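You operate a simulated robot arm through the tools that you are given. There is no shell and no other tool. Be economical: measure what you need, move in short steps, check, and stop when the job is done.

The job below is to be done with a simulated robot arm. You get a single attempt, and the scene is never put back.

TASK
Reload the feeder with the two tabs from the white tray.
Fine: one tab a slot, the orange slide pushed home, the rocker back at HOLD.

It is judged by the outcome, as a careful person would: the job done as asked, and still so three seconds after it is handed in. It fails if anything else is knocked over, pushed out of place, dropped, spilled or broken.

THE ROBOT
A 6-joint arm with a two-finger parallel gripper, fixed in place. Base frame: the origin is at the foot of the arm, x ahead of it, y to its left, z up; the work surface is at about z = 0. Units: m, rad, N and s.
With the tool pointing down near the work surface it reaches from about 0.14 to 0.58 m from the base axis. Its first joint turns from -1.152 to 1.152 rad. Payload 2.1 kg.
The tool frame sits at the grasp point between the pads (the TCP): z along the fingers, y along the line on which they close. The tips reach 0.03 m beyond it. The gripper opens to 0.094 m. The fingers are 0.028 m wide and 0.01 m thick; the gripper's body (0.05 by 0.096 m) begins 0.055 m behind the TCP.
Orientation is told as [roll, pitch, yaw] about the base's x, y, z axes, in that order, counted from this pose: with the fingers straight down and closing along the base's y, the tool's x points along the base's -x, its y along +y and its z along -z.

THE INTERFACE
- The arm moves only by the tool move_arm. Its argument "steps" is one flat list of numbers, 7 for each row, row after row: the turn, a rotation vector about the base's x, y, z in rad, then the shift along the base's x, y, z in m, then the closure in counts, from 0 (fully open) to 255 (shut). In form: [rx, ry, rz, tx, ty, tz, grip, rx, ry, rz, tx, ty, tz, grip, ...]. A call has 1 to 10 rows; each row shifts and turns the commanded pose from where the row before left it. Each row takes 0.2 s and may step no farther than 0.05 m and 0.15 rad from the row before; otherwise, or with a gripper value out of range, the whole call is refused. A pose out of reach is approached as far as the arm can. The call stops where the force on the tool passes 90 N (or 10 N more than at its start, if that is more) or the arm is blocked; 0.2 s more then pass. The fingers move at their own pace (about 0.072 m/s each) and stop on an object; they squeeze with about 45 N. The grip force told is the motor's: it shows also when the fingers shut on nothing. Time passes only in rows, and 0.2 s behind the last, so rows that do not move let the fingers close. It gives the time, the measured TCP pose, the force on the tool (base axes), the opening and the grip force at its end, in the units of the frame above (readings bear some noise), with the torque about the TCP (base axes, N m) and any sound that the robot's microphone picked up.
- Cameras (640 x 400 px; columns grow to the right, rows downward): "scene" is fixed at [0.0598, -0.3754, 0.4869]; the picture's right is [0.75, -0.66, 0.00], its down [-0.36, -0.41, -0.84] and it looks along [0.56, 0.63, -0.54] (base axes); focal length 291 px, centre (320, 200). "wrist" rides on the gripper at [0.076, 0.014, -0.103] in the tool frame; the picture's right is [-0.18, 0.98, 0.00], its down [-0.75, -0.14, -0.64] and it looks along [-0.63, -0.12, 0.77] (tool axes); focal length 243 px, centre (320, 200). There is no depth. A picture from a camera that has moved, and an enlarged one, comes with that camera's place and axes in the base frame and with its lens.
- snapshot(camera): a new picture of that camera. No time passes.
- inspect(camera, box): a new picture of the part [left, top, right, bottom] of that camera's present view, enlarged. No time passes.
- job_done(): hands the job in; it is judged then, once.

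Go step by step. Nothing tells you positions but the pictures and the camera data: compare them with the known pose of the tool, close in by small moves and look again before you grip or let go. The budget is 120 turns and 84 pictures, counting those below and the enlarged ones. Unless the task says otherwise, let go and move clear before handing in, and close with one line.

The tools are called after "Call:" as name(argument=value, ...) on one line, values as JSON. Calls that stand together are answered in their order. move_arm: Moves the arm, as the interface text tells. Its arguments: {"type":"object","properties":{"steps":{"type":"array","items":{"type":"number"}}},"required":["steps"]} The other tools are called the same way: snapshot (camera) takes a picture; inspect (camera, box) takes an enlarged picture of a part of a camera's view; job_done () hands the job in.

At the start:

```text
t: 0.0
position: [0.3198, 0.1381, 0.3305]
tcp_rot: [0.0, -0.001, -0.001]
ft_force: [0.3, -0.8, -0.2]
wrist_torque: [0.0, 0.0, 0.0]
gripper_width: 0.0941
gripper_force: 0.1
```

scene: 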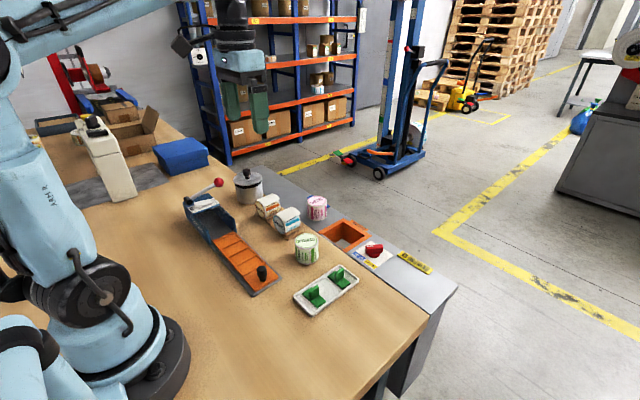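
wrist: 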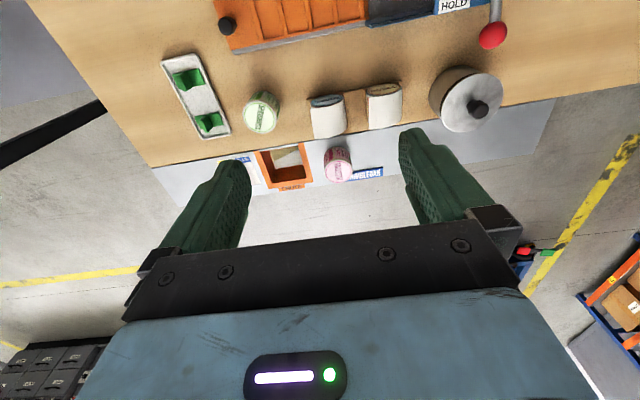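

I see a feeder with an orange slide, a rocker with a red ball near HOLD, a white tray with two green tabs. I'll look closer at these first.

Call:
inspect(camera="scene", box=[170, 160, 370, 320])

Call:
inspect(camera="wrist", box=[140, 0, 540, 200])

Call:
inspect(camera="scene", box=[180, 170, 280, 300])

```text
2.50 times, centred on (270, 240) of scene
camera zoom: at [0.0598, -0.3754, 0.4869], right [0.75, -0.66, 0.0], down [-0.36, -0.41, -0.84], along [0.56, 0.63, -0.54], focal length 729 px, centre (445, 100)
```

zoom: 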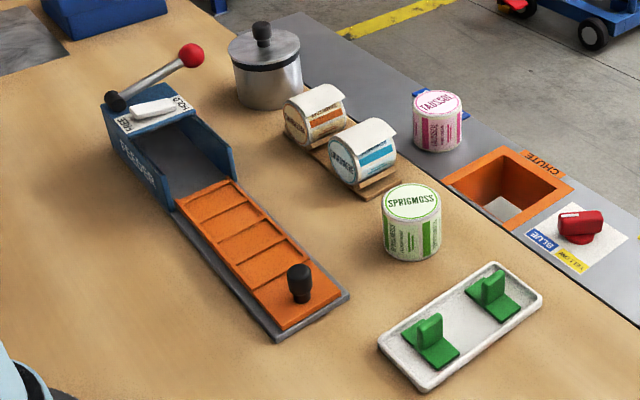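

```text
1.60 times, centred on (340, 100) of wrist
camera zoom: at [0.2415, 0.152, 0.4331], right [0.18, 0.98, 0.0], down [0.75, -0.14, 0.64], along [0.63, -0.12, -0.77], focal length 388 px, centre (288, 360)
```

zoom: 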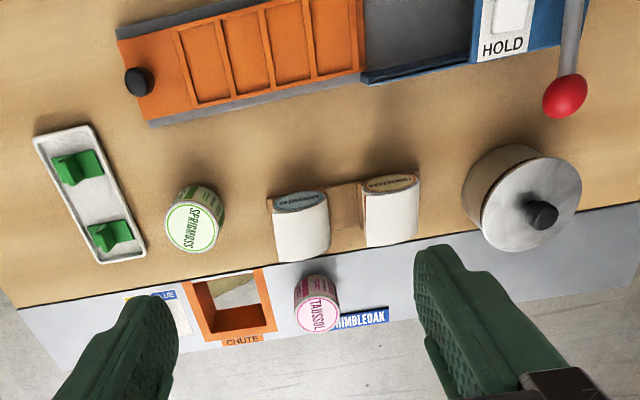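

```text
3.08 times, centred on (230, 235) of scene
camera zoom: at [0.0598, -0.3754, 0.4869], right [0.75, -0.66, 0.0], down [-0.36, -0.41, -0.84], along [0.56, 0.63, -0.54], focal length 897 px, centre (597, 92)
```

zoom: 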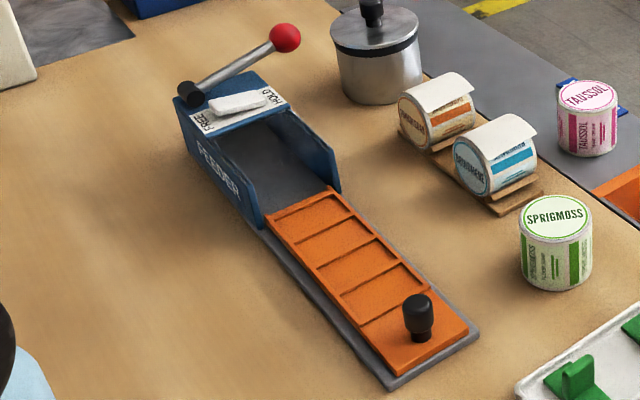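

The slide runs along +y (its knob near (0.25, 0.015)), the housing is beyond y≈0.2, and the tabs are near (0.31,-0.08) and (0.38,-0.08). I'll move the wrist camera back for a closer look.

Call:
move_arm(steps=[0, 0, 0, -0.028, -0.02, -0.02, 0, 0, 0, 0, -0.028, -0.02, -0.02, 0, 0, 0, 0, -0.028, -0.02, -0.02, 0, 0, 0, 0, -0.028, -0.02, -0.02, 0])

Call:
snapshot(camera="wrist")

```text
t: 1.0
position: [0.2083, 0.0586, 0.2483]
tcp_rot: [0.0, -0.001, 0.0]
ft_force: [0.4, 0.6, -0.5]
wrist_torque: [0.01, -0.01, -0.01]
gripper_width: 0.0939
gripper_force: 0.1
```

```text
78 pictures are left
camera wrist: at [0.1299, 0.0718, 0.3515], right [0.18, 0.98, 0.0], down [0.75, -0.14, 0.64], along [0.63, -0.12, -0.77], focal length 243 px, centre (320, 200)
```

wrist: 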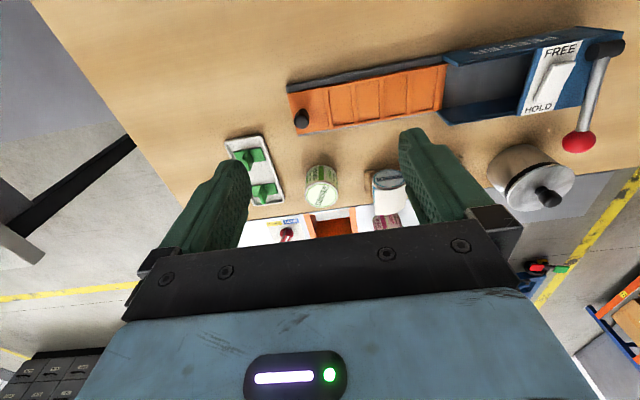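

Call:
inspect(camera="wrist", box=[270, 60, 460, 180])

Call:
inspect(camera="wrist", box=[440, 20, 640, 145])

Call:
inspect(camera="wrist", box=[210, 125, 310, 215])

```text
3.33 times, centred on (365, 120) of wrist
camera zoom: at [0.1299, 0.0718, 0.3515], right [0.18, 0.98, 0.0], down [0.75, -0.14, 0.64], along [0.63, -0.12, -0.77], focal length 809 px, centre (170, 467)
```

zoom: 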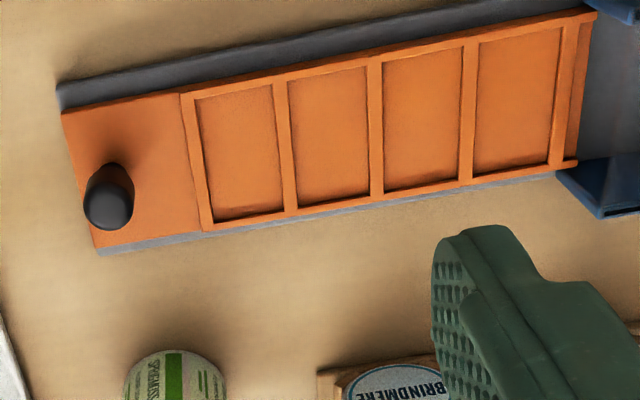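

```text
3.20 times, centred on (540, 82) of wrist
camera zoom: at [0.1299, 0.0718, 0.3515], right [0.18, 0.98, 0.0], down [0.75, -0.14, 0.64], along [0.63, -0.12, -0.77], focal length 776 px, centre (-384, 576)
```

zoom: 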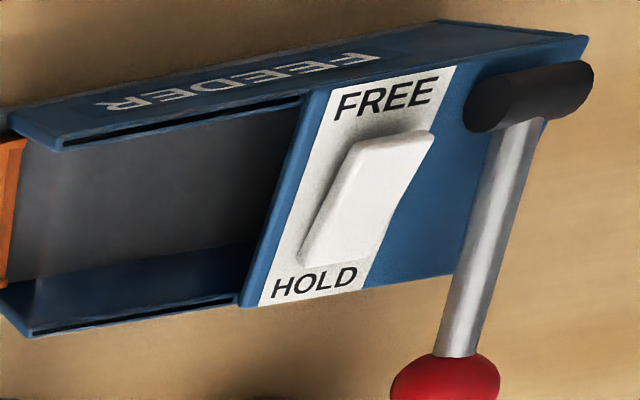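

```text
4.44 times, centred on (260, 170) of wrist
camera zoom: at [0.1299, 0.0718, 0.3515], right [0.18, 0.98, 0.0], down [0.75, -0.14, 0.64], along [0.63, -0.12, -0.77], focal length 1078 px, centre (587, 333)
```

zoom: 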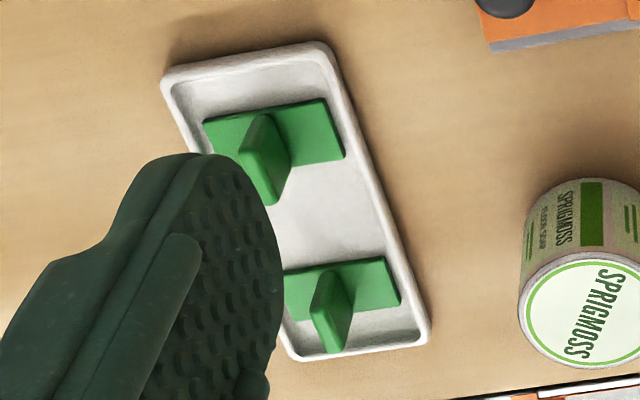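

Slots measure about 0.03 (y) × 0.05 (x), and the tabs are 0.045 (y) × 0.025 (x), so each tab must be turned 90°. I'll look at the rocker more closely next.

Call:
move_arm(steps=[0, 0, 0, 0, 0.045, 0, 0, 0, 0, 0, 0, 0.045, 0, 0, 0, 0, 0, 0, 0.045, -0.01, 0, 0, 0, 0, 0, 0.045, -0.01, 0, 0, 0, 0, 0, 0.03, -0.01, 0])

Call:
snapshot(camera="wrist")

Call:
inspect(camera="scene", box=[175, 165, 245, 225])

```text
t: 2.2
position: [0.2076, 0.2667, 0.2186]
tcp_rot: [-0.001, 0.002, -0.002]
ft_force: [-0.5, 0.1, 0.3]
wrist_torque: [-0.02, 0.03, 0.0]
gripper_width: 0.0941
gripper_force: 0.2
```

```text
74 pictures are left
camera wrist: at [0.1301, 0.2816, 0.3212], right [0.19, 0.98, 0.0], down [0.75, -0.14, 0.64], along [0.63, -0.12, -0.77], focal length 243 px, centre (320, 200)
```

wrist: 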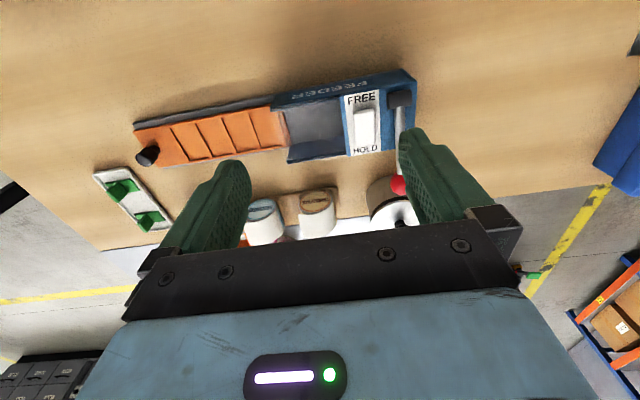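

```text
6.67 times, centred on (210, 195) of scene
camera zoom: at [0.0598, -0.3754, 0.4869], right [0.75, -0.66, 0.0], down [-0.36, -0.41, -0.84], along [0.56, 0.63, -0.54], focal length 1943 px, centre (1053, 233)
```

zoom: 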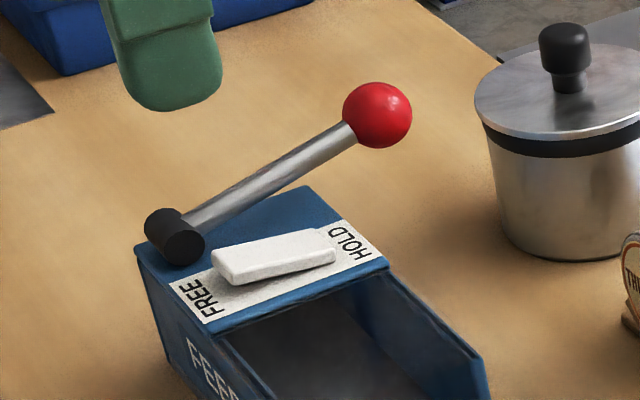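

Call:
inspect(camera="wrist", box=[270, 60, 430, 170])

```text
3.64 times, centred on (350, 115) of wrist
camera zoom: at [0.1301, 0.2816, 0.3212], right [0.19, 0.98, 0.0], down [0.75, -0.14, 0.64], along [0.63, -0.12, -0.77], focal length 882 px, centre (211, 509)
```

zoom: 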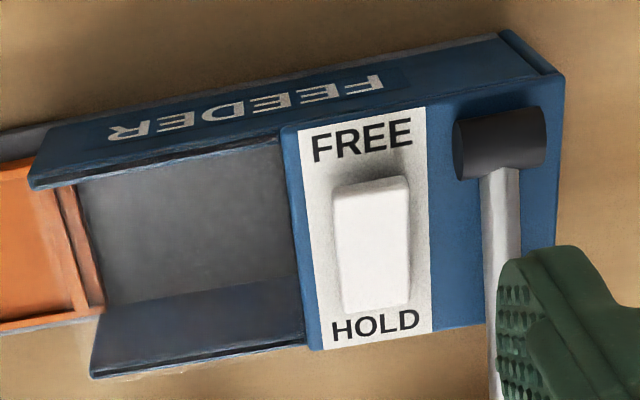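

The rocker's FREE end stands proud, so it's at HOLD: slide locked, which suits loading. Now I'll hover over the first tab at about (0.302,-0.074) with the fingers partly closed.

Call:
move_arm(steps=[0, 0, 0, 0.0116, -0.0426, 0, 0, 0, 0, 0, 0.0116, -0.0426, 0, 0, 0, 0, 0, 0.0116, -0.0426, 0, 0, 0, 0, 0, 0.0116, -0.0426, 0, 120, 0, 0, 0, 0.0116, -0.0426, 0, 120, 0, 0, 0, 0.0116, -0.0426, -0.02, 120, 0, 0, 0, 0.0116, -0.0426, -0.02, 120, 0, 0, 0, 0.0116, -0.0426, -0.02, 120, 0, 0, 0, 0, 0, -0.03, 120])

Call:
snapshot(camera="wrist")

Call:
inspect(camera="scene", box=[270, 240, 380, 330])

```text
t: 4.2
position: [0.2975, -0.0716, 0.1303]
tcp_rot: [-0.001, 0.002, 0.001]
ft_force: [0.5, -0.9, 0.3]
wrist_torque: [0.02, -0.03, -0.03]
gripper_width: 0.0497
gripper_force: 0.0
```

```text
71 pictures are left
camera wrist: at [0.2199, -0.058, 0.2325], right [0.18, 0.98, 0.0], down [0.75, -0.14, 0.64], along [0.63, -0.12, -0.77], focal length 243 px, centre (320, 200)
```

wrist: 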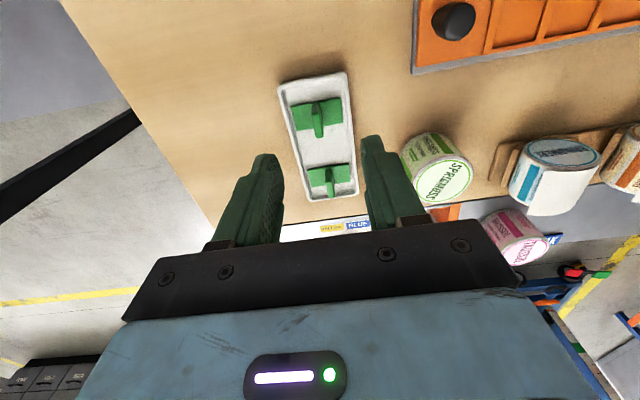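

```text
4.44 times, centred on (325, 285) of scene
camera zoom: at [0.0598, -0.3754, 0.4869], right [0.75, -0.66, 0.0], down [-0.36, -0.41, -0.84], along [0.56, 0.63, -0.54], focal length 1295 px, centre (298, -178)
```

zoom: 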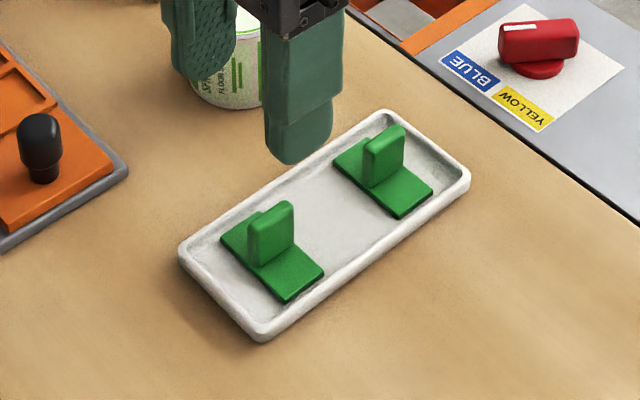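

Call:
inspect(camera="wrist", box=[260, 60, 380, 210])

```text
2.67 times, centred on (320, 135) of wrist
camera zoom: at [0.2199, -0.058, 0.2325], right [0.18, 0.98, 0.0], down [0.75, -0.14, 0.64], along [0.63, -0.12, -0.77], focal length 647 px, centre (320, 373)
```

zoom: 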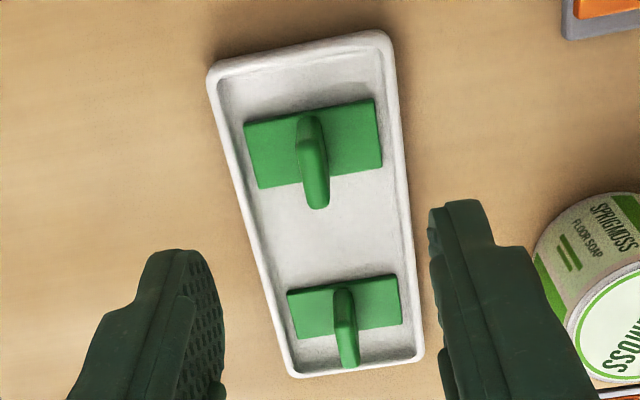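

Tab 1's centre comes out at (0.3015,-0.0757), its fin thin in y and about 24 mm tall. I'll narrow the opening to about 24 mm to stay inside the tray, descend partway and check.

Call:
move_arm(steps=[0, 0, 0, 0.004, -0.004, -0.02, 189, 0, 0, 0, 0, 0, -0.02, 189, 0, 0, 0, 0, 0, -0.02, 189])

Call:
inspect(camera="wrist", box=[260, 60, 380, 210])

Call:
inspect(camera="scene", box=[270, 240, 380, 330])

```text
t: 5.0
position: [0.3038, -0.0734, 0.0695]
tcp_rot: [0.0, 0.0, 0.0]
ft_force: [0.6, 0.5, -0.2]
wrist_torque: [-0.04, 0.02, -0.05]
gripper_width: 0.0242
gripper_force: 0.0
```

```text
2.67 times, centred on (320, 135) of wrist
camera zoom: at [0.225, -0.0617, 0.1723], right [0.18, 0.98, 0.0], down [0.75, -0.14, 0.64], along [0.63, -0.12, -0.77], focal length 647 px, centre (320, 373)
```

zoom: 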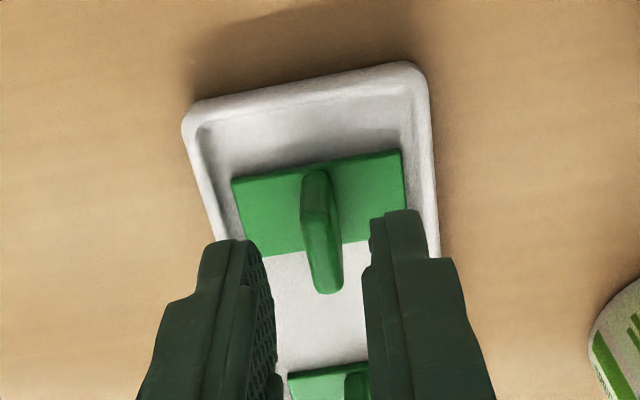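

```text
4.44 times, centred on (325, 285) of scene
camera zoom: at [0.0598, -0.3754, 0.4869], right [0.75, -0.66, 0.0], down [-0.36, -0.41, -0.84], along [0.56, 0.63, -0.54], focal length 1295 px, centre (298, -178)
```

zoom: 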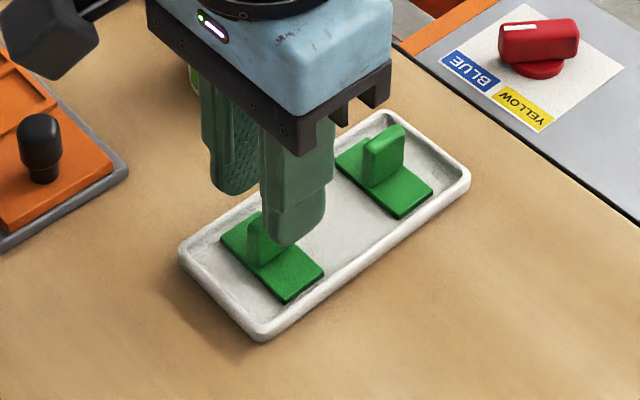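

The gripper lines up over the fin. I'll correct by 2 mm, descend to about z 0.042 and check before closing.

Call:
move_arm(steps=[0, 0, 0, -0.002, -0.002, -0.014, 189, 0, 0, 0, 0, 0, -0.013, 189, 0, 0, 0, 0, 0, 0, 189])

Call:
inspect(camera="wrist", box=[260, 60, 380, 210])

Call:
inspect(camera="scene", box=[270, 240, 380, 330])

```text
t: 5.8
position: [0.3015, -0.0779, 0.0422]
tcp_rot: [0.001, -0.002, 0.0]
ft_force: [0.2, 0.3, -0.3]
wrist_torque: [0.0, 0.01, -0.02]
gripper_width: 0.0246
gripper_force: 0.1
```

```text
2.67 times, centred on (320, 135) of wrist
camera zoom: at [0.2235, -0.0639, 0.1451], right [0.18, 0.98, 0.0], down [0.75, -0.14, 0.64], along [0.63, -0.12, -0.77], focal length 647 px, centre (320, 373)
```

zoom: 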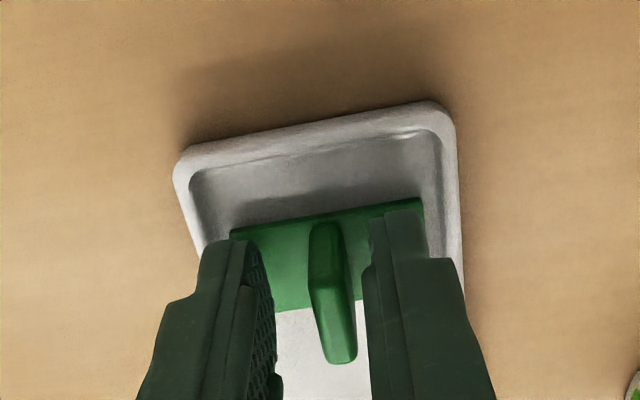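

```text
4.44 times, centred on (325, 285) of scene
camera zoom: at [0.0598, -0.3754, 0.4869], right [0.75, -0.66, 0.0], down [-0.36, -0.41, -0.84], along [0.56, 0.63, -0.54], focal length 1295 px, centre (298, -178)
```

zoom: 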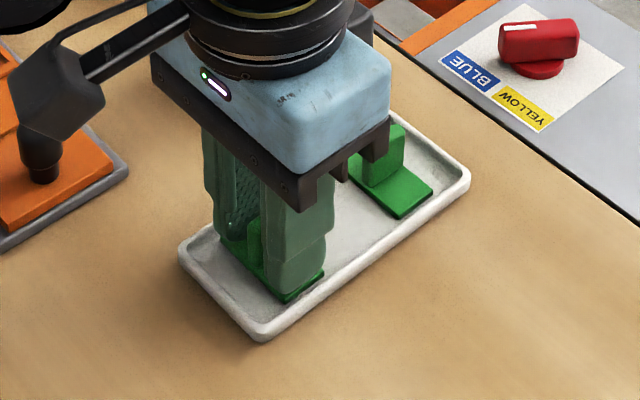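

The fingers straddle the fin with the tips just above the plate. I'll nudge +2 mm in y, close and lift slightly.

Call:
move_arm(steps=[0, 0, 0, 0, 0.002, -0.001, 189, 0, 0, 0, 0, 0, 0, 255, 0, 0, 0, 0, 0, 0, 255, 0, 0, 0, 0, 0, 0, 255, 0, 0, 0, 0, 0, 0.02, 255, 0, 0, 0, 0, 0, 0.02, 255])

Call:
inspect(camera="wrist", box=[260, 60, 380, 210])

Call:
inspect(camera="scene", box=[270, 220, 380, 330])

```text
t: 7.2
position: [0.302, -0.076, 0.0842]
tcp_rot: [-0.001, 0.0, 0.001]
ft_force: [0.5, 0.2, 0.5]
wrist_torque: [0.02, -0.02, -0.02]
gripper_width: 0.0052
gripper_force: 39.4
```

```text
2.67 times, centred on (320, 135) of wrist
camera zoom: at [0.2241, -0.0622, 0.186], right [0.18, 0.98, 0.0], down [0.75, -0.14, 0.64], along [0.63, -0.12, -0.77], focal length 647 px, centre (320, 373)
```

zoom: 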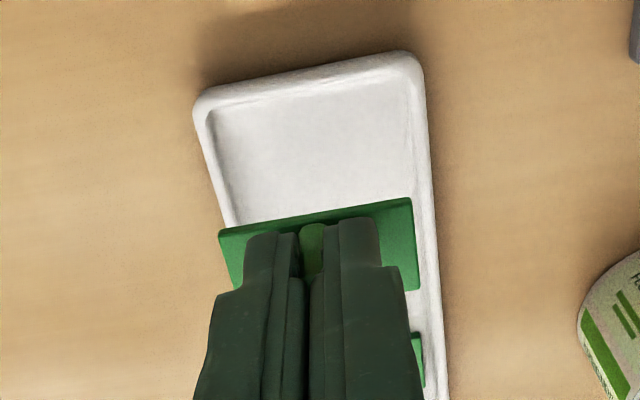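

```text
3.64 times, centred on (325, 275) of scene
camera zoom: at [0.0598, -0.3754, 0.4869], right [0.75, -0.66, 0.0], down [-0.36, -0.41, -0.84], along [0.56, 0.63, -0.54], focal length 1060 px, centre (302, -73)
```

zoom: 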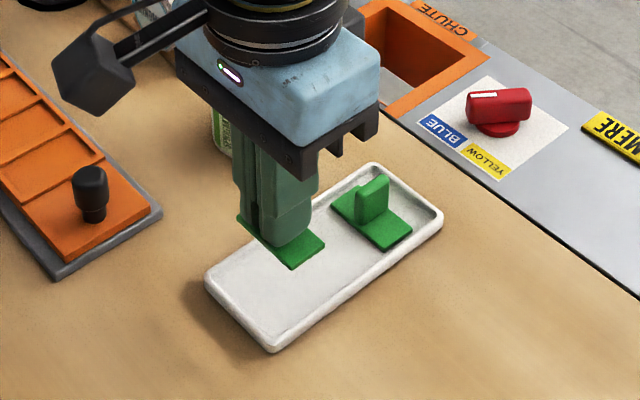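

Tab 1 is held securely. I'll raise it, carry it towards the third slot and turn +90° about z.

Call:
move_arm(steps=[0, 0, 0, 0, 0, 0.025, 255, 0, 0, 0.143, -0.005, 0.02, 0.02, 255, 0, 0, 0.143, -0.005, 0.025, 0, 255, 0, 0, 0.143, -0.005, 0.025, 0, 255, 0, 0, 0.143, -0.005, 0.025, 0, 255, 0, 0, 0.143, -0.005, 0.025, 0, 255])

```text
t: 8.6
position: [0.2772, 0.0431, 0.1255]
tcp_rot: [-0.001, 0.001, 0.716]
ft_force: [0.4, 0.0, -0.2]
wrist_torque: [0.01, 0.02, -0.02]
gripper_width: 0.0051
gripper_force: 39.4
```

Rotation is going well; I'll continue to 90° above the third slot.

Call:
move_arm(steps=[0, 0, 0.143, -0.005, 0.022, 0, 255, 0, 0, 0.143, -0.005, 0.022, 0, 255, 0, 0, 0.143, -0.005, 0.022, 0, 255, 0, 0, 0.143, -0.005, 0.022, 0, 255, 0, 0, 0.143, -0.005, 0.022, 0, 255, 0, 0, 0.141, -0.003, 0, 0, 255, 0, 0, 0, 0, 0, 0, 255])

Call:
snapshot(camera="wrist")

Call:
inspect(camera="scene", box=[180, 170, 300, 310])

```text
t: 10.2
position: [0.2499, 0.153, 0.1268]
tcp_rot: [-0.001, 0.002, 1.572]
ft_force: [0.7, 0.8, -0.3]
wrist_torque: [0.0, 0.01, 0.04]
gripper_width: 0.0052
gripper_force: 39.4
```

```text
62 pictures are left
camera wrist: at [0.2338, 0.0758, 0.2289], right [-0.98, 0.18, 0.0], down [0.14, 0.75, 0.64], along [0.12, 0.63, -0.77], focal length 243 px, centre (320, 200)
```

wrist: 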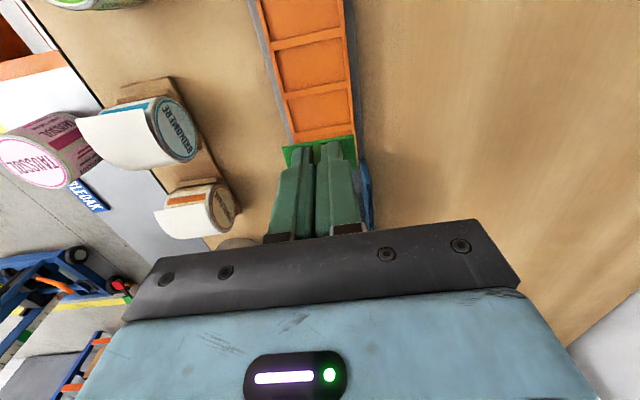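

```text
2.86 times, centred on (240, 240) of scene
camera zoom: at [0.0598, -0.3754, 0.4869], right [0.75, -0.66, 0.0], down [-0.36, -0.41, -0.84], along [0.56, 0.63, -0.54], focal length 833 px, centre (549, 86)
```

zoom: 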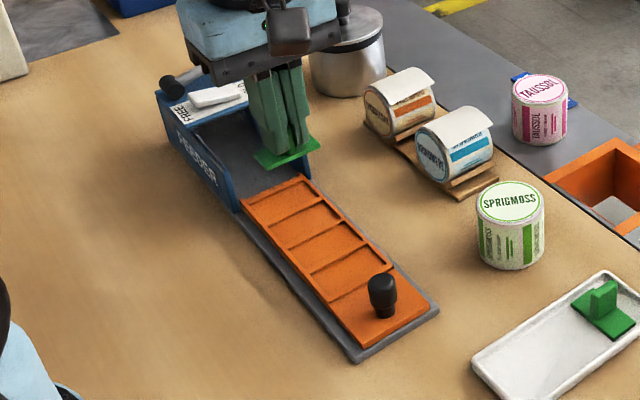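

Call:
inspect(camera="wrist", box=[240, 0, 380, 170])

```text
2.35 times, centred on (310, 85) of wrist
camera zoom: at [0.2338, 0.0758, 0.2289], right [-0.98, 0.18, 0.0], down [0.14, 0.75, 0.64], along [0.12, 0.63, -0.77], focal length 571 px, centre (344, 471)
```

zoom: 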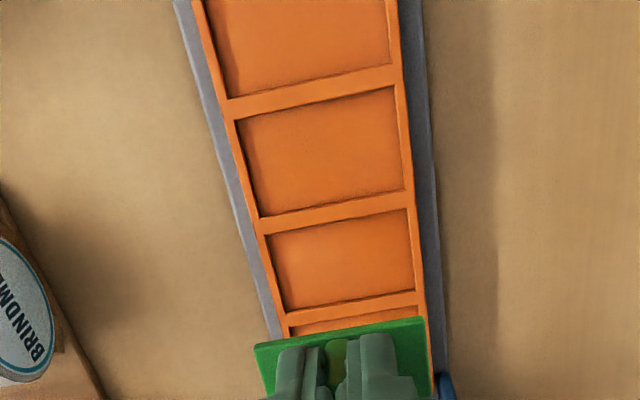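

Slot 3's centre works out at (0.2485, 0.152), and the held tab sits within about 1 mm of it. I'll lower to just above the slide and check.

Call:
move_arm(steps=[0, 0, 0, 0, -0.0005, -0.025, 255, 0, 0, 0, 0, 0, -0.025, 255, 0, 0, 0, 0, 0, -0.012, 255, 0, 0, 0, 0, 0, 0, 255])

Call:
inspect(camera="wrist", box=[240, 0, 380, 170])

Call:
inspect(camera="scene", box=[220, 200, 290, 260])

```text
t: 11.2
position: [0.2489, 0.1533, 0.0638]
tcp_rot: [0.0, -0.002, 1.572]
ft_force: [-0.2, 0.2, 0.1]
wrist_torque: [-0.02, 0.0, -0.02]
gripper_width: 0.0049
gripper_force: 39.3
```

```text
2.35 times, centred on (310, 85) of wrist
camera zoom: at [0.233, 0.0768, 0.1665], right [-0.98, 0.18, 0.0], down [0.14, 0.75, 0.64], along [0.12, 0.63, -0.77], focal length 571 px, centre (344, 471)
```

zoom: 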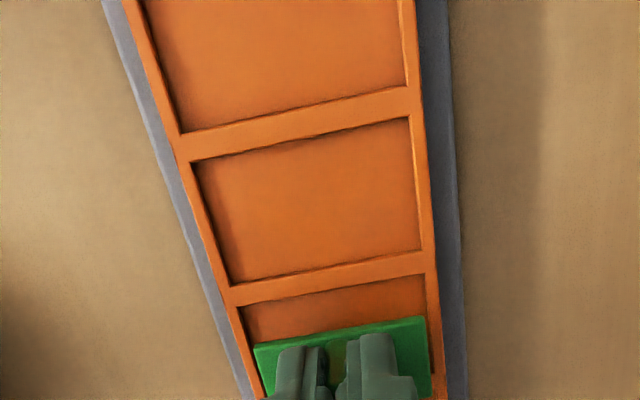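

```text
6.67 times, centred on (255, 230) of scene
camera zoom: at [0.0598, -0.3754, 0.4869], right [0.75, -0.66, 0.0], down [-0.36, -0.41, -0.84], along [0.56, 0.63, -0.54], focal length 1943 px, centre (753, 0)
```

zoom: 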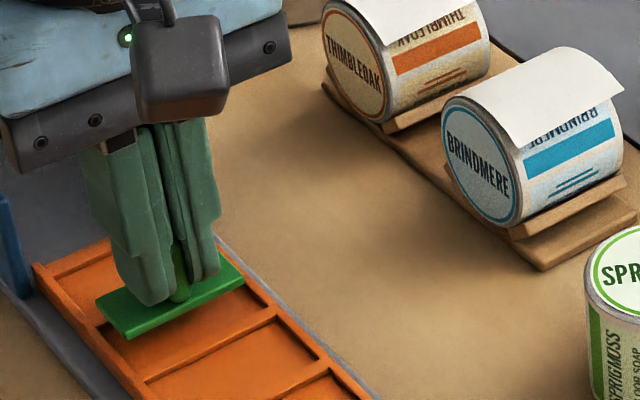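

The tab needs about +1 mm in x and −1.7 mm in y. I'll correct that and lower in small steps to contact.

Call:
move_arm(steps=[0, 0, 0, 0.001, -0.0017, 0, 255, 0, 0, 0, 0, 0, -0.006, 255, 0, 0, 0, 0, 0, -0.004, 255, 0, 0, 0, 0, 0, 0, 255])

Call:
inspect(camera="wrist", box=[240, 50, 380, 170])

Call:
inspect(camera="scene", box=[220, 200, 290, 260])

```text
t: 12.2
position: [0.2493, 0.1525, 0.0543]
tcp_rot: [-0.001, 0.0, 1.57]
ft_force: [-0.1, 0.3, -0.5]
wrist_torque: [0.05, -0.03, 0.02]
gripper_width: 0.0051
gripper_force: 39.3
```

```text
3.33 times, centred on (310, 110) of wrist
camera zoom: at [0.2339, 0.0755, 0.1574], right [-0.98, 0.18, 0.0], down [0.14, 0.75, 0.64], along [0.12, 0.63, -0.77], focal length 809 px, centre (353, 500)
```

zoom: 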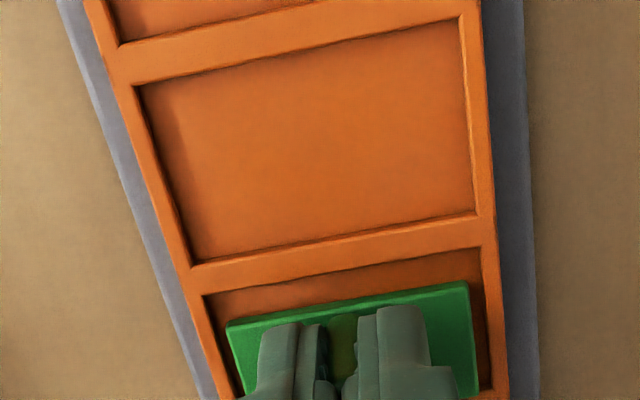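

```text
6.67 times, centred on (255, 230) of scene
camera zoom: at [0.0598, -0.3754, 0.4869], right [0.75, -0.66, 0.0], down [-0.36, -0.41, -0.84], along [0.56, 0.63, -0.54], focal length 1943 px, centre (753, 0)
```

zoom: 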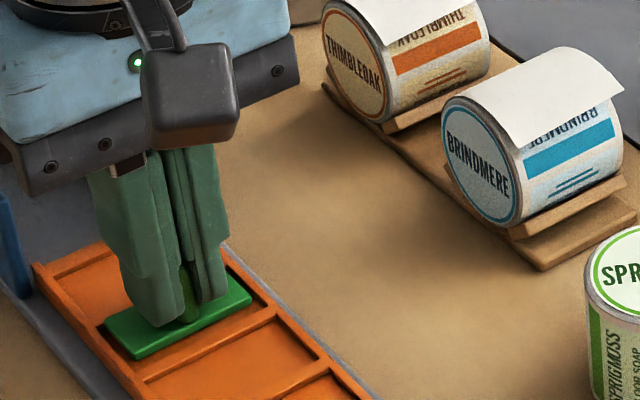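

The tab is nearly centred in the slot opening. I'll lower it the rest of the way gently, watching the force.

Call:
move_arm(steps=[0, 0, 0, 0, -0.0007, -0.002, 255, 0, 0, 0, 0, 0, -0.002, 255, 0, 0, 0, 0, 0, -0.002, 255, 0, 0, 0, 0, 0, 0, 255])

Call:
inspect(camera="wrist", box=[240, 50, 380, 170])

```text
t: 13.2
position: [0.2494, 0.1518, 0.0494]
tcp_rot: [0.0, 0.0, 1.571]
ft_force: [-1.3, 0.5, 62.4]
wrist_torque: [0.17, 0.03, 0.0]
gripper_width: 0.0057
gripper_force: 39.8
```

```text
3.33 times, centred on (310, 110) of wrist
camera zoom: at [0.234, 0.0746, 0.1519], right [-0.98, 0.18, 0.0], down [0.14, 0.75, 0.64], along [0.12, 0.63, -0.77], focal length 809 px, centre (353, 500)
```

zoom: 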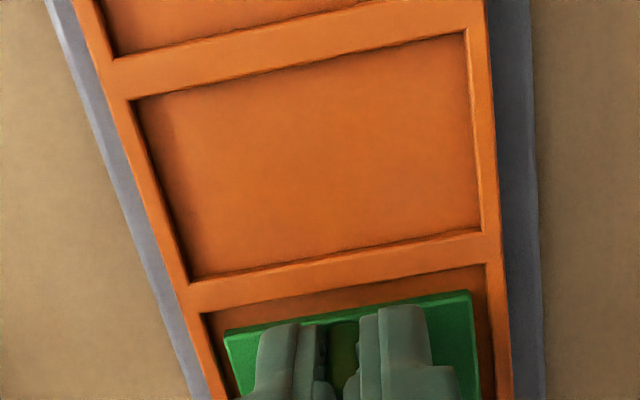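

Contact at 62 N. I'll ease off 1 mm and check from the side whether the plate sits inside the slot.

Call:
move_arm(steps=[0, 0, 0, 0, 0, 0.001, 255, 0, 0, 0, 0, 0, 0, 255])

Call:
inspect(camera="scene", box=[225, 225, 265, 260])

```text
t: 13.8
position: [0.2494, 0.152, 0.0499]
tcp_rot: [0.0, 0.0, 1.568]
ft_force: [3.5, 0.6, 11.5]
wrist_torque: [0.07, -0.05, -0.02]
gripper_width: 0.0054
gripper_force: 39.6
```

```text
11.43 times, centred on (245, 242) of scene
camera zoom: at [0.0598, -0.3754, 0.4868], right [0.75, -0.66, 0.0], down [-0.36, -0.41, -0.84], along [0.56, 0.63, -0.54], focal length 3331 px, centre (1177, -286)
```

zoom: 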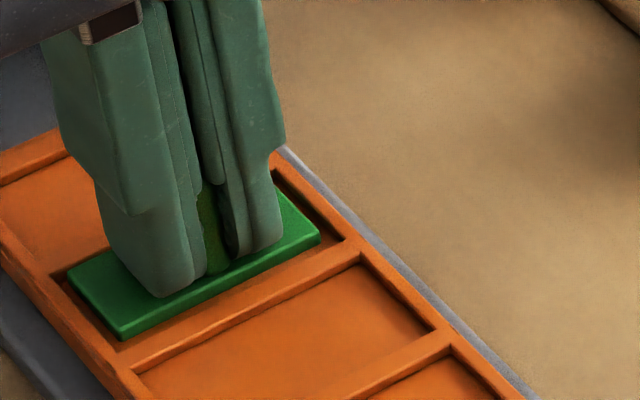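

The plate is seated inside slot 3. I'll release and lift straight up.

Call:
move_arm(steps=[0, 0, 0, 0, 0, 0, 195, 0, 0, 0, 0, 0, 0, 195, 0, 0, 0, 0, 0, 0.01, 195, 0, 0, 0, 0, 0, 0.02, 195, 0, 0, 0, 0, 0, 0.04, 195])

Call:
inspect(camera="scene", box=[210, 205, 290, 275])

Call:
inspect(camera="wrist", box=[240, 0, 400, 170])

```text
t: 15.0
position: [0.2484, 0.1516, 0.1219]
tcp_rot: [0.0, -0.001, 1.57]
ft_force: [0.3, -0.7, -0.7]
wrist_torque: [0.04, -0.02, 0.03]
gripper_width: 0.022
gripper_force: 0.1
```

```text
5.71 times, centred on (250, 240) of scene
camera zoom: at [0.0598, -0.3754, 0.4869], right [0.75, -0.66, 0.0], down [-0.36, -0.41, -0.84], along [0.56, 0.63, -0.54], focal length 1665 px, centre (720, -29)
```

zoom: 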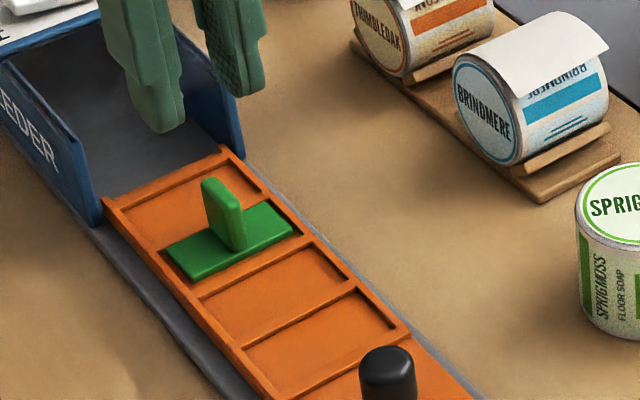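

```text
2.35 times, centred on (320, 85) of wrist
camera zoom: at [0.2333, 0.0737, 0.2238], right [-0.98, 0.18, 0.0], down [0.14, 0.75, 0.64], along [0.12, 0.63, -0.77], focal length 571 px, centre (320, 471)
```

zoom: 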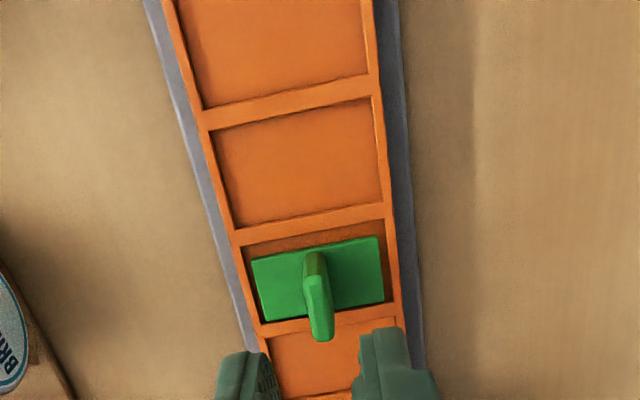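

Tab 1 sits in slot 3 and the other three slots are empty. Now I'll go back for tab 2 at (0.370,-0.0757), turning the gripper back.

Call:
move_arm(steps=[0, 0, -0.143, 0.0122, -0.0227, 0, 190, 0, 0, -0.143, 0.0122, -0.0227, 0, 190, 0, 0, -0.143, 0.0122, -0.0227, 0, 190, 0, 0, -0.143, 0.0122, -0.0227, 0, 190, 0, 0, -0.143, 0.0122, -0.0227, 0, 190, 0, 0, -0.143, 0.0122, -0.0227, 0, 190, 0, 0, -0.143, 0.0122, -0.0227, 0, 190, 0, 0, -0.143, 0.0122, -0.0227, 0, 190, 0, 0, -0.143, 0.0122, -0.0227, 0, 190, 0, 0, -0.143, 0.0122, -0.0227, 0, 190])

Call:
move_arm(steps=[0, 0, -0.141, 0, 0, -0.01, 190, 0, 0, 0, 0, 0, -0.025, 190, 0, 0, 0, 0, 0, -0.015, 190, 0, 0, 0, 0, 0, 0, 190])

Call:
inspect(camera="wrist", box=[260, 60, 380, 210])

Call:
inspect(camera="scene", box=[270, 220, 380, 330])

```text
t: 17.2
position: [0.3739, -0.0766, 0.1211]
tcp_rot: [0.001, 0.0, 0.137]
ft_force: [0.2, 0.0, 0.8]
wrist_torque: [-0.02, 0.02, 0.02]
gripper_width: 0.024
gripper_force: 0.1
```

```text
t: 18.2
position: [0.3728, -0.0769, 0.0704]
tcp_rot: [0.0, 0.001, 0.0]
ft_force: [-0.3, 0.0, -0.3]
wrist_torque: [-0.01, 0.01, -0.03]
gripper_width: 0.024
gripper_force: 0.0
```

```text
2.67 times, centred on (320, 135) of wrist
camera zoom: at [0.2941, -0.0641, 0.173], right [0.18, 0.98, 0.0], down [0.75, -0.14, 0.64], along [0.63, -0.12, -0.77], focal length 647 px, centre (320, 373)
```

zoom: 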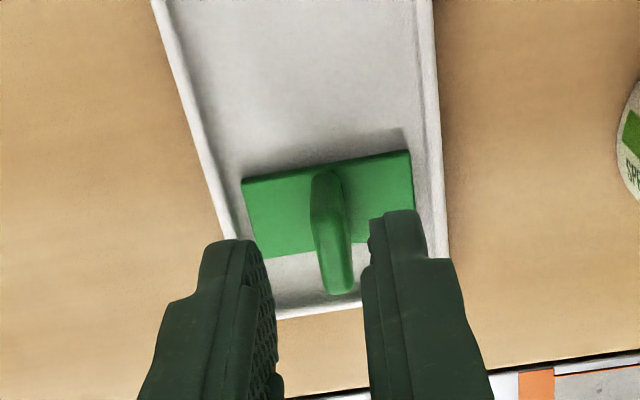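

```text
3.64 times, centred on (325, 275) of scene
camera zoom: at [0.0598, -0.3754, 0.4869], right [0.75, -0.66, 0.0], down [-0.36, -0.41, -0.84], along [0.56, 0.63, -0.54], focal length 1060 px, centre (302, -73)
```

zoom: 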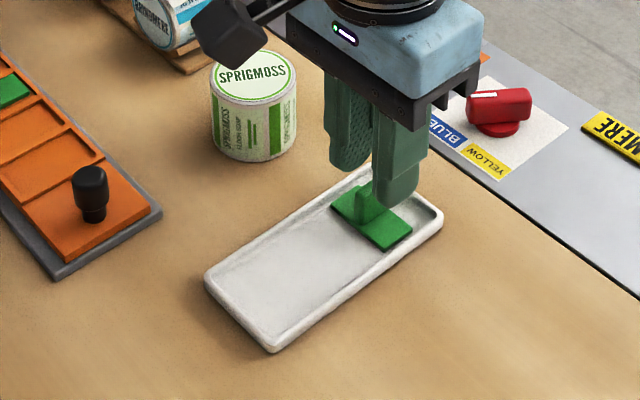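

Aligned over tab 2; I'll make a small correction, descend, grip and lift.

Call:
move_arm(steps=[0, 0, 0, -0.0015, 0.0015, -0.015, 190, 0, 0, 0, 0, 0, -0.014, 190, 0, 0, 0, 0, 0, 0, 190, 0, 0, 0, 0, 0, 0, 255, 0, 0, 0, 0, 0, 0, 255, 0, 0, 0, 0, 0, 0, 255])

Call:
move_arm(steps=[0, 0, 0, 0, 0, 0.02, 255, 0, 0, 0, 0, 0, 0.035, 255, 0, 0, 0, 0, 0, 0.035, 255])

Call:
inspect(camera="wrist", box=[260, 60, 380, 210])

```text
t: 19.6
position: [0.3703, -0.0738, 0.0405]
tcp_rot: [0.0, 0.0, 0.0]
ft_force: [-0.3, -0.3, 0.0]
wrist_torque: [0.0, 0.0, -0.04]
gripper_width: 0.0054
gripper_force: 39.6
```

```text
t: 20.4
position: [0.3701, -0.0745, 0.1306]
tcp_rot: [0.001, 0.0, -0.001]
ft_force: [0.9, 0.3, 1.0]
wrist_torque: [-0.01, 0.03, 0.02]
gripper_width: 0.005
gripper_force: 39.2
```

```text
2.67 times, centred on (320, 135) of wrist
camera zoom: at [0.2922, -0.0611, 0.2329], right [0.18, 0.98, 0.0], down [0.75, -0.14, 0.64], along [0.63, -0.12, -0.77], focal length 647 px, centre (320, 373)
```

zoom: 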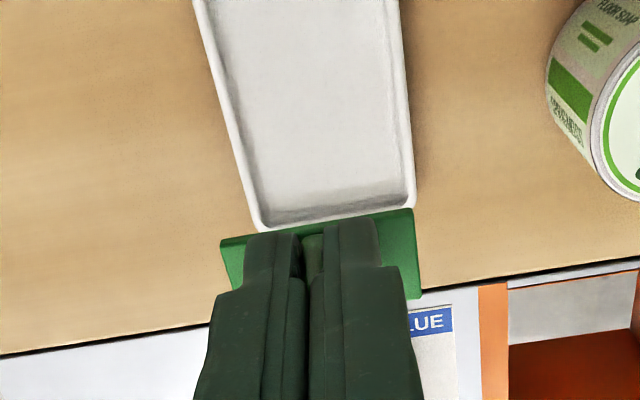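

Tab 2 is held. I'll carry it over slot 1 (about (0.2485, 0.079)) while turning +90°.

Call:
move_arm(steps=[0, 0, 0.143, -0.0122, 0.0154, 0, 255, 0, 0, 0.143, -0.0122, 0.0154, 0, 255, 0, 0, 0.143, -0.0122, 0.0154, 0, 255, 0, 0, 0.143, -0.0122, 0.0154, 0, 255, 0, 0, 0.143, -0.0122, 0.0154, 0, 255, 0, 0, 0.143, -0.0122, 0.0154, 0, 255, 0, 0, 0.143, -0.0122, 0.0154, 0, 255, 0, 0, 0.143, -0.0122, 0.0154, 0, 255, 0, 0, 0.143, -0.0122, 0.0154, 0, 255, 0, 0, 0.143, -0.0122, 0.0154, 0, 255])

Call:
move_arm(steps=[0, 0, 0.141, 0, 0, -0.02, 255, 0, 0, 0, 0, 0, -0.025, 255, 0, 0, 0, 0, 0, -0.01, 255, 0, 0, 0, 0, 0, 0, 255])

Call:
inspect(camera="wrist", box=[240, 0, 380, 170])

Call:
inspect(camera="scene", box=[210, 205, 290, 295])

```text
t: 22.6
position: [0.2488, 0.0799, 0.1301]
tcp_rot: [-0.002, -0.001, 1.432]
ft_force: [0.8, 0.6, -0.2]
wrist_torque: [0.01, -0.02, -0.02]
gripper_width: 0.005
gripper_force: 39.6
```

```text
t: 23.6
position: [0.249, 0.0792, 0.074]
tcp_rot: [0.0, 0.001, 1.57]
ft_force: [-0.2, 1.6, -0.2]
wrist_torque: [0.03, 0.03, -0.01]
gripper_width: 0.0049
gripper_force: 39.1
```

```text
2.35 times, centred on (310, 85) of wrist
camera zoom: at [0.2334, 0.0025, 0.1776], right [-0.98, 0.18, 0.0], down [0.14, 0.75, 0.64], along [0.12, 0.63, -0.77], focal length 571 px, centre (344, 471)
```

zoom: 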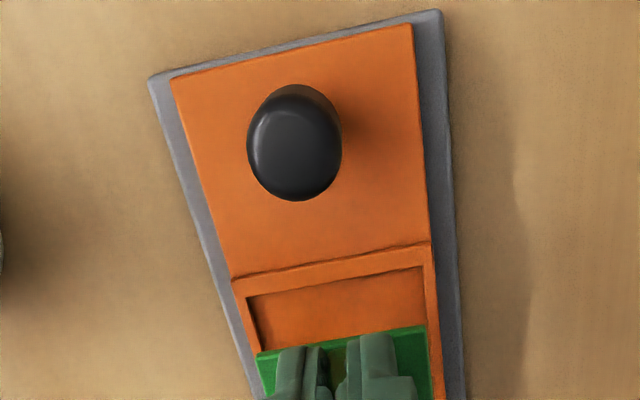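

```text
4.44 times, centred on (250, 250) of scene
camera zoom: at [0.0598, -0.3754, 0.4869], right [0.75, -0.66, 0.0], down [-0.36, -0.41, -0.84], along [0.56, 0.63, -0.54], focal length 1295 px, centre (631, -22)
```

zoom: 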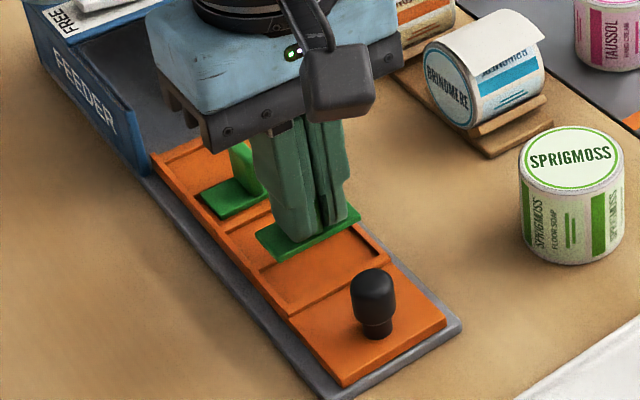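

Tab 2 is above slot 1, about 2 mm too far in +y. I'll correct and lower close to the slide.

Call:
move_arm(steps=[0, 0, 0, 0.0007, -0.0022, -0.01, 255, 0, 0, 0, 0, 0, -0.0095, 255, 0, 0, 0, 0, 0, 0, 255])

Call:
inspect(camera="wrist", box=[240, 50, 380, 170])

Call:
inspect(camera="scene", box=[235, 240, 275, 275])

```text
t: 24.4
position: [0.2508, 0.0761, 0.0565]
tcp_rot: [0.0, 0.0, 1.572]
ft_force: [-0.2, 0.2, 0.5]
wrist_torque: [0.0, 0.0, 0.0]
gripper_width: 0.0048
gripper_force: 39.8
```

```text
3.33 times, centred on (310, 110) of wrist
camera zoom: at [0.234, -0.0003, 0.1591], right [-0.98, 0.18, 0.0], down [0.14, 0.75, 0.64], along [0.12, 0.63, -0.77], focal length 809 px, centre (353, 500)
```

zoom: 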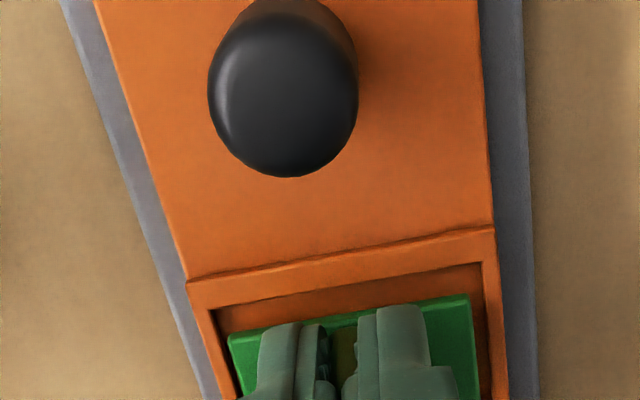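

```text
11.43 times, centred on (255, 258) of scene
camera zoom: at [0.0598, -0.3754, 0.4869], right [0.75, -0.66, 0.0], down [-0.36, -0.41, -0.84], along [0.56, 0.63, -0.54], focal length 3331 px, centre (1063, -457)
```

zoom: 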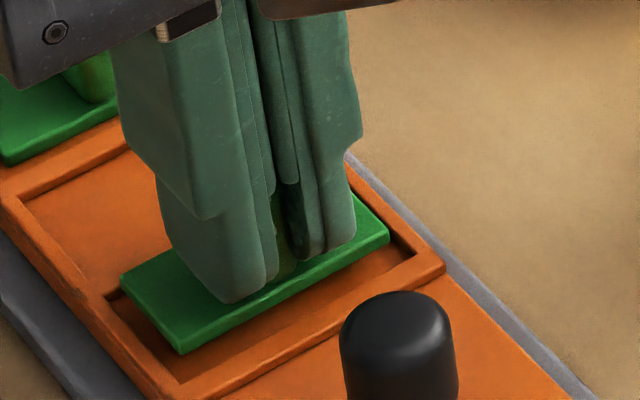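

Well centred now. I'll lower gently to contact.

Call:
move_arm(steps=[0, 0, 0, 0, 0, -0.003, 255, 0, 0, 0, 0, 0, -0.002, 255, 0, 0, 0, 0, 0, -0.0015, 255, 0, 0, 0, 0, 0, 0, 255])

Call:
inspect(camera="scene", box=[235, 240, 275, 275])

```text
t: 25.4
position: [0.2517, 0.0784, 0.0511]
tcp_rot: [0.001, 0.0, 1.571]
ft_force: [-2.9, 0.0, 39.0]
wrist_torque: [0.12, 0.1, 0.02]
gripper_width: 0.0053
gripper_force: 39.4
```

```text
11.43 times, centred on (255, 258) of scene
camera zoom: at [0.0597, -0.3754, 0.4868], right [0.75, -0.66, 0.0], down [-0.36, -0.41, -0.84], along [0.56, 0.63, -0.54], focal length 3331 px, centre (1063, -457)
```

zoom: 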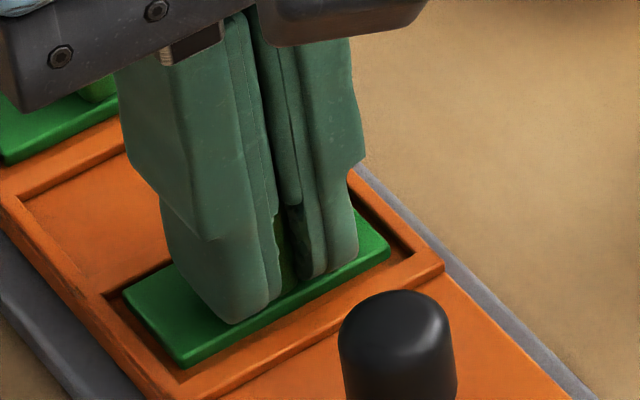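

It's in contact and within the slot. I'll ease off, release and lift straight up.

Call:
move_arm(steps=[0, 0, 0, 0, 0, 0.0005, 255, 0, 0, 0, 0, 0, 0, 195, 0, 0, 0, 0, 0, 0, 195, 0, 0, 0, 0, 0, 0.01, 195, 0, 0, 0, 0, 0, 0.02, 195, 0, 0, 0, 0, 0, 0.04, 195])

Call:
inspect(camera="scene", box=[210, 205, 290, 295])

Call:
inspect(camera="wrist", box=[240, 0, 400, 170])

```text
t: 26.8
position: [0.2492, 0.0767, 0.12]
tcp_rot: [0.0, 0.0, 1.571]
ft_force: [-0.9, 0.2, 0.8]
wrist_torque: [-0.02, 0.0, 0.01]
gripper_width: 0.0224
gripper_force: 0.1
```

```text
4.44 times, centred on (250, 250) of scene
camera zoom: at [0.0598, -0.3754, 0.4869], right [0.75, -0.66, 0.0], down [-0.36, -0.41, -0.84], along [0.56, 0.63, -0.54], focal length 1295 px, centre (631, -22)
```

zoom: 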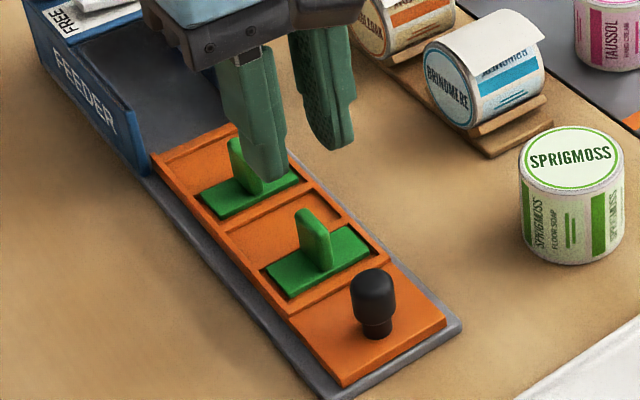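

```text
2.35 times, centred on (320, 85) of wrist
camera zoom: at [0.2326, -0.0005, 0.2228], right [-0.98, 0.18, 0.0], down [0.14, 0.75, 0.64], along [0.12, 0.63, -0.77], focal length 571 px, centre (320, 471)
```

zoom: 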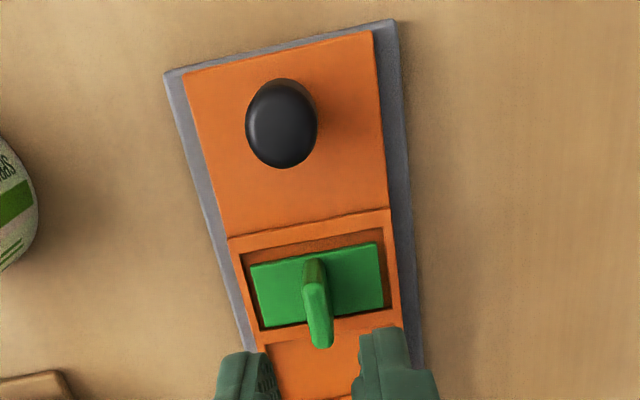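

Both tabs are seated. Next, the rocker: I'll close the fingers and move toward it, staying high, for a close look.

Call:
move_arm(steps=[0, 0, 0, 0, 0.02, 0.04, 195, 0, 0, 0, 0, 0.045, 0, 255, 0, 0, 0, 0, 0.045, 0, 255, 0, 0, 0, 0, 0.045, 0, 255, 0, 0, 0, -0.005, 0.03, 0, 255, 0, 0, 0, 0, 0, 0, 255])

Call:
snapshot(camera="wrist")

Call:
inspect(camera="wrist", box=[240, 40, 420, 200])

```text
t: 28.2
position: [0.2425, 0.2614, 0.1596]
tcp_rot: [0.001, 0.001, 1.569]
ft_force: [0.6, 0.4, 0.1]
wrist_torque: [0.01, 0.0, 0.0]
gripper_width: 0.0002
gripper_force: 32.7
```

```text
41 pictures are left
camera wrist: at [0.2278, 0.1846, 0.2618], right [-0.98, 0.19, 0.0], down [0.14, 0.75, 0.64], along [0.12, 0.63, -0.77], focal length 243 px, centre (320, 200)
```

wrist: 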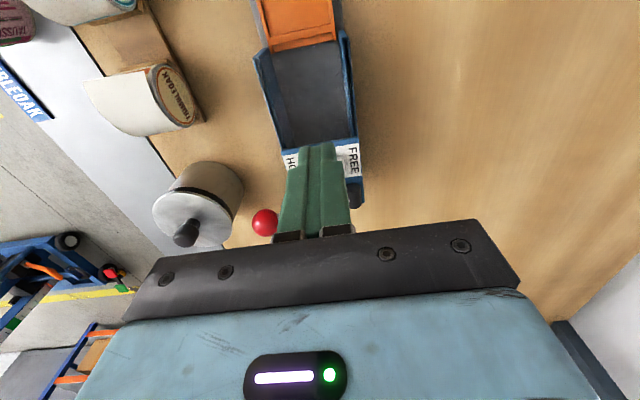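

```text
2.50 times, centred on (330, 120) of wrist
camera zoom: at [0.2278, 0.1846, 0.2618], right [-0.98, 0.19, 0.0], down [0.14, 0.75, 0.64], along [0.12, 0.63, -0.77], focal length 606 px, centre (295, 400)
```

zoom: 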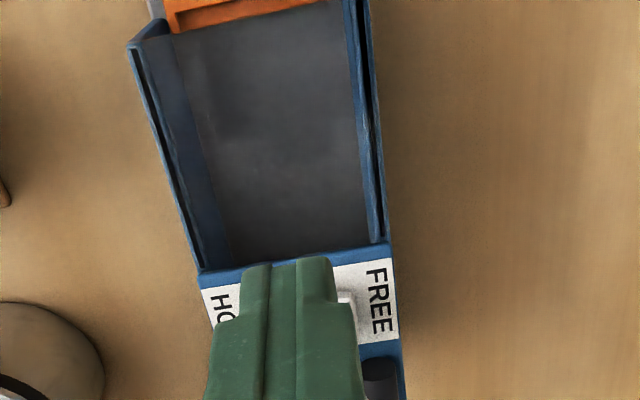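

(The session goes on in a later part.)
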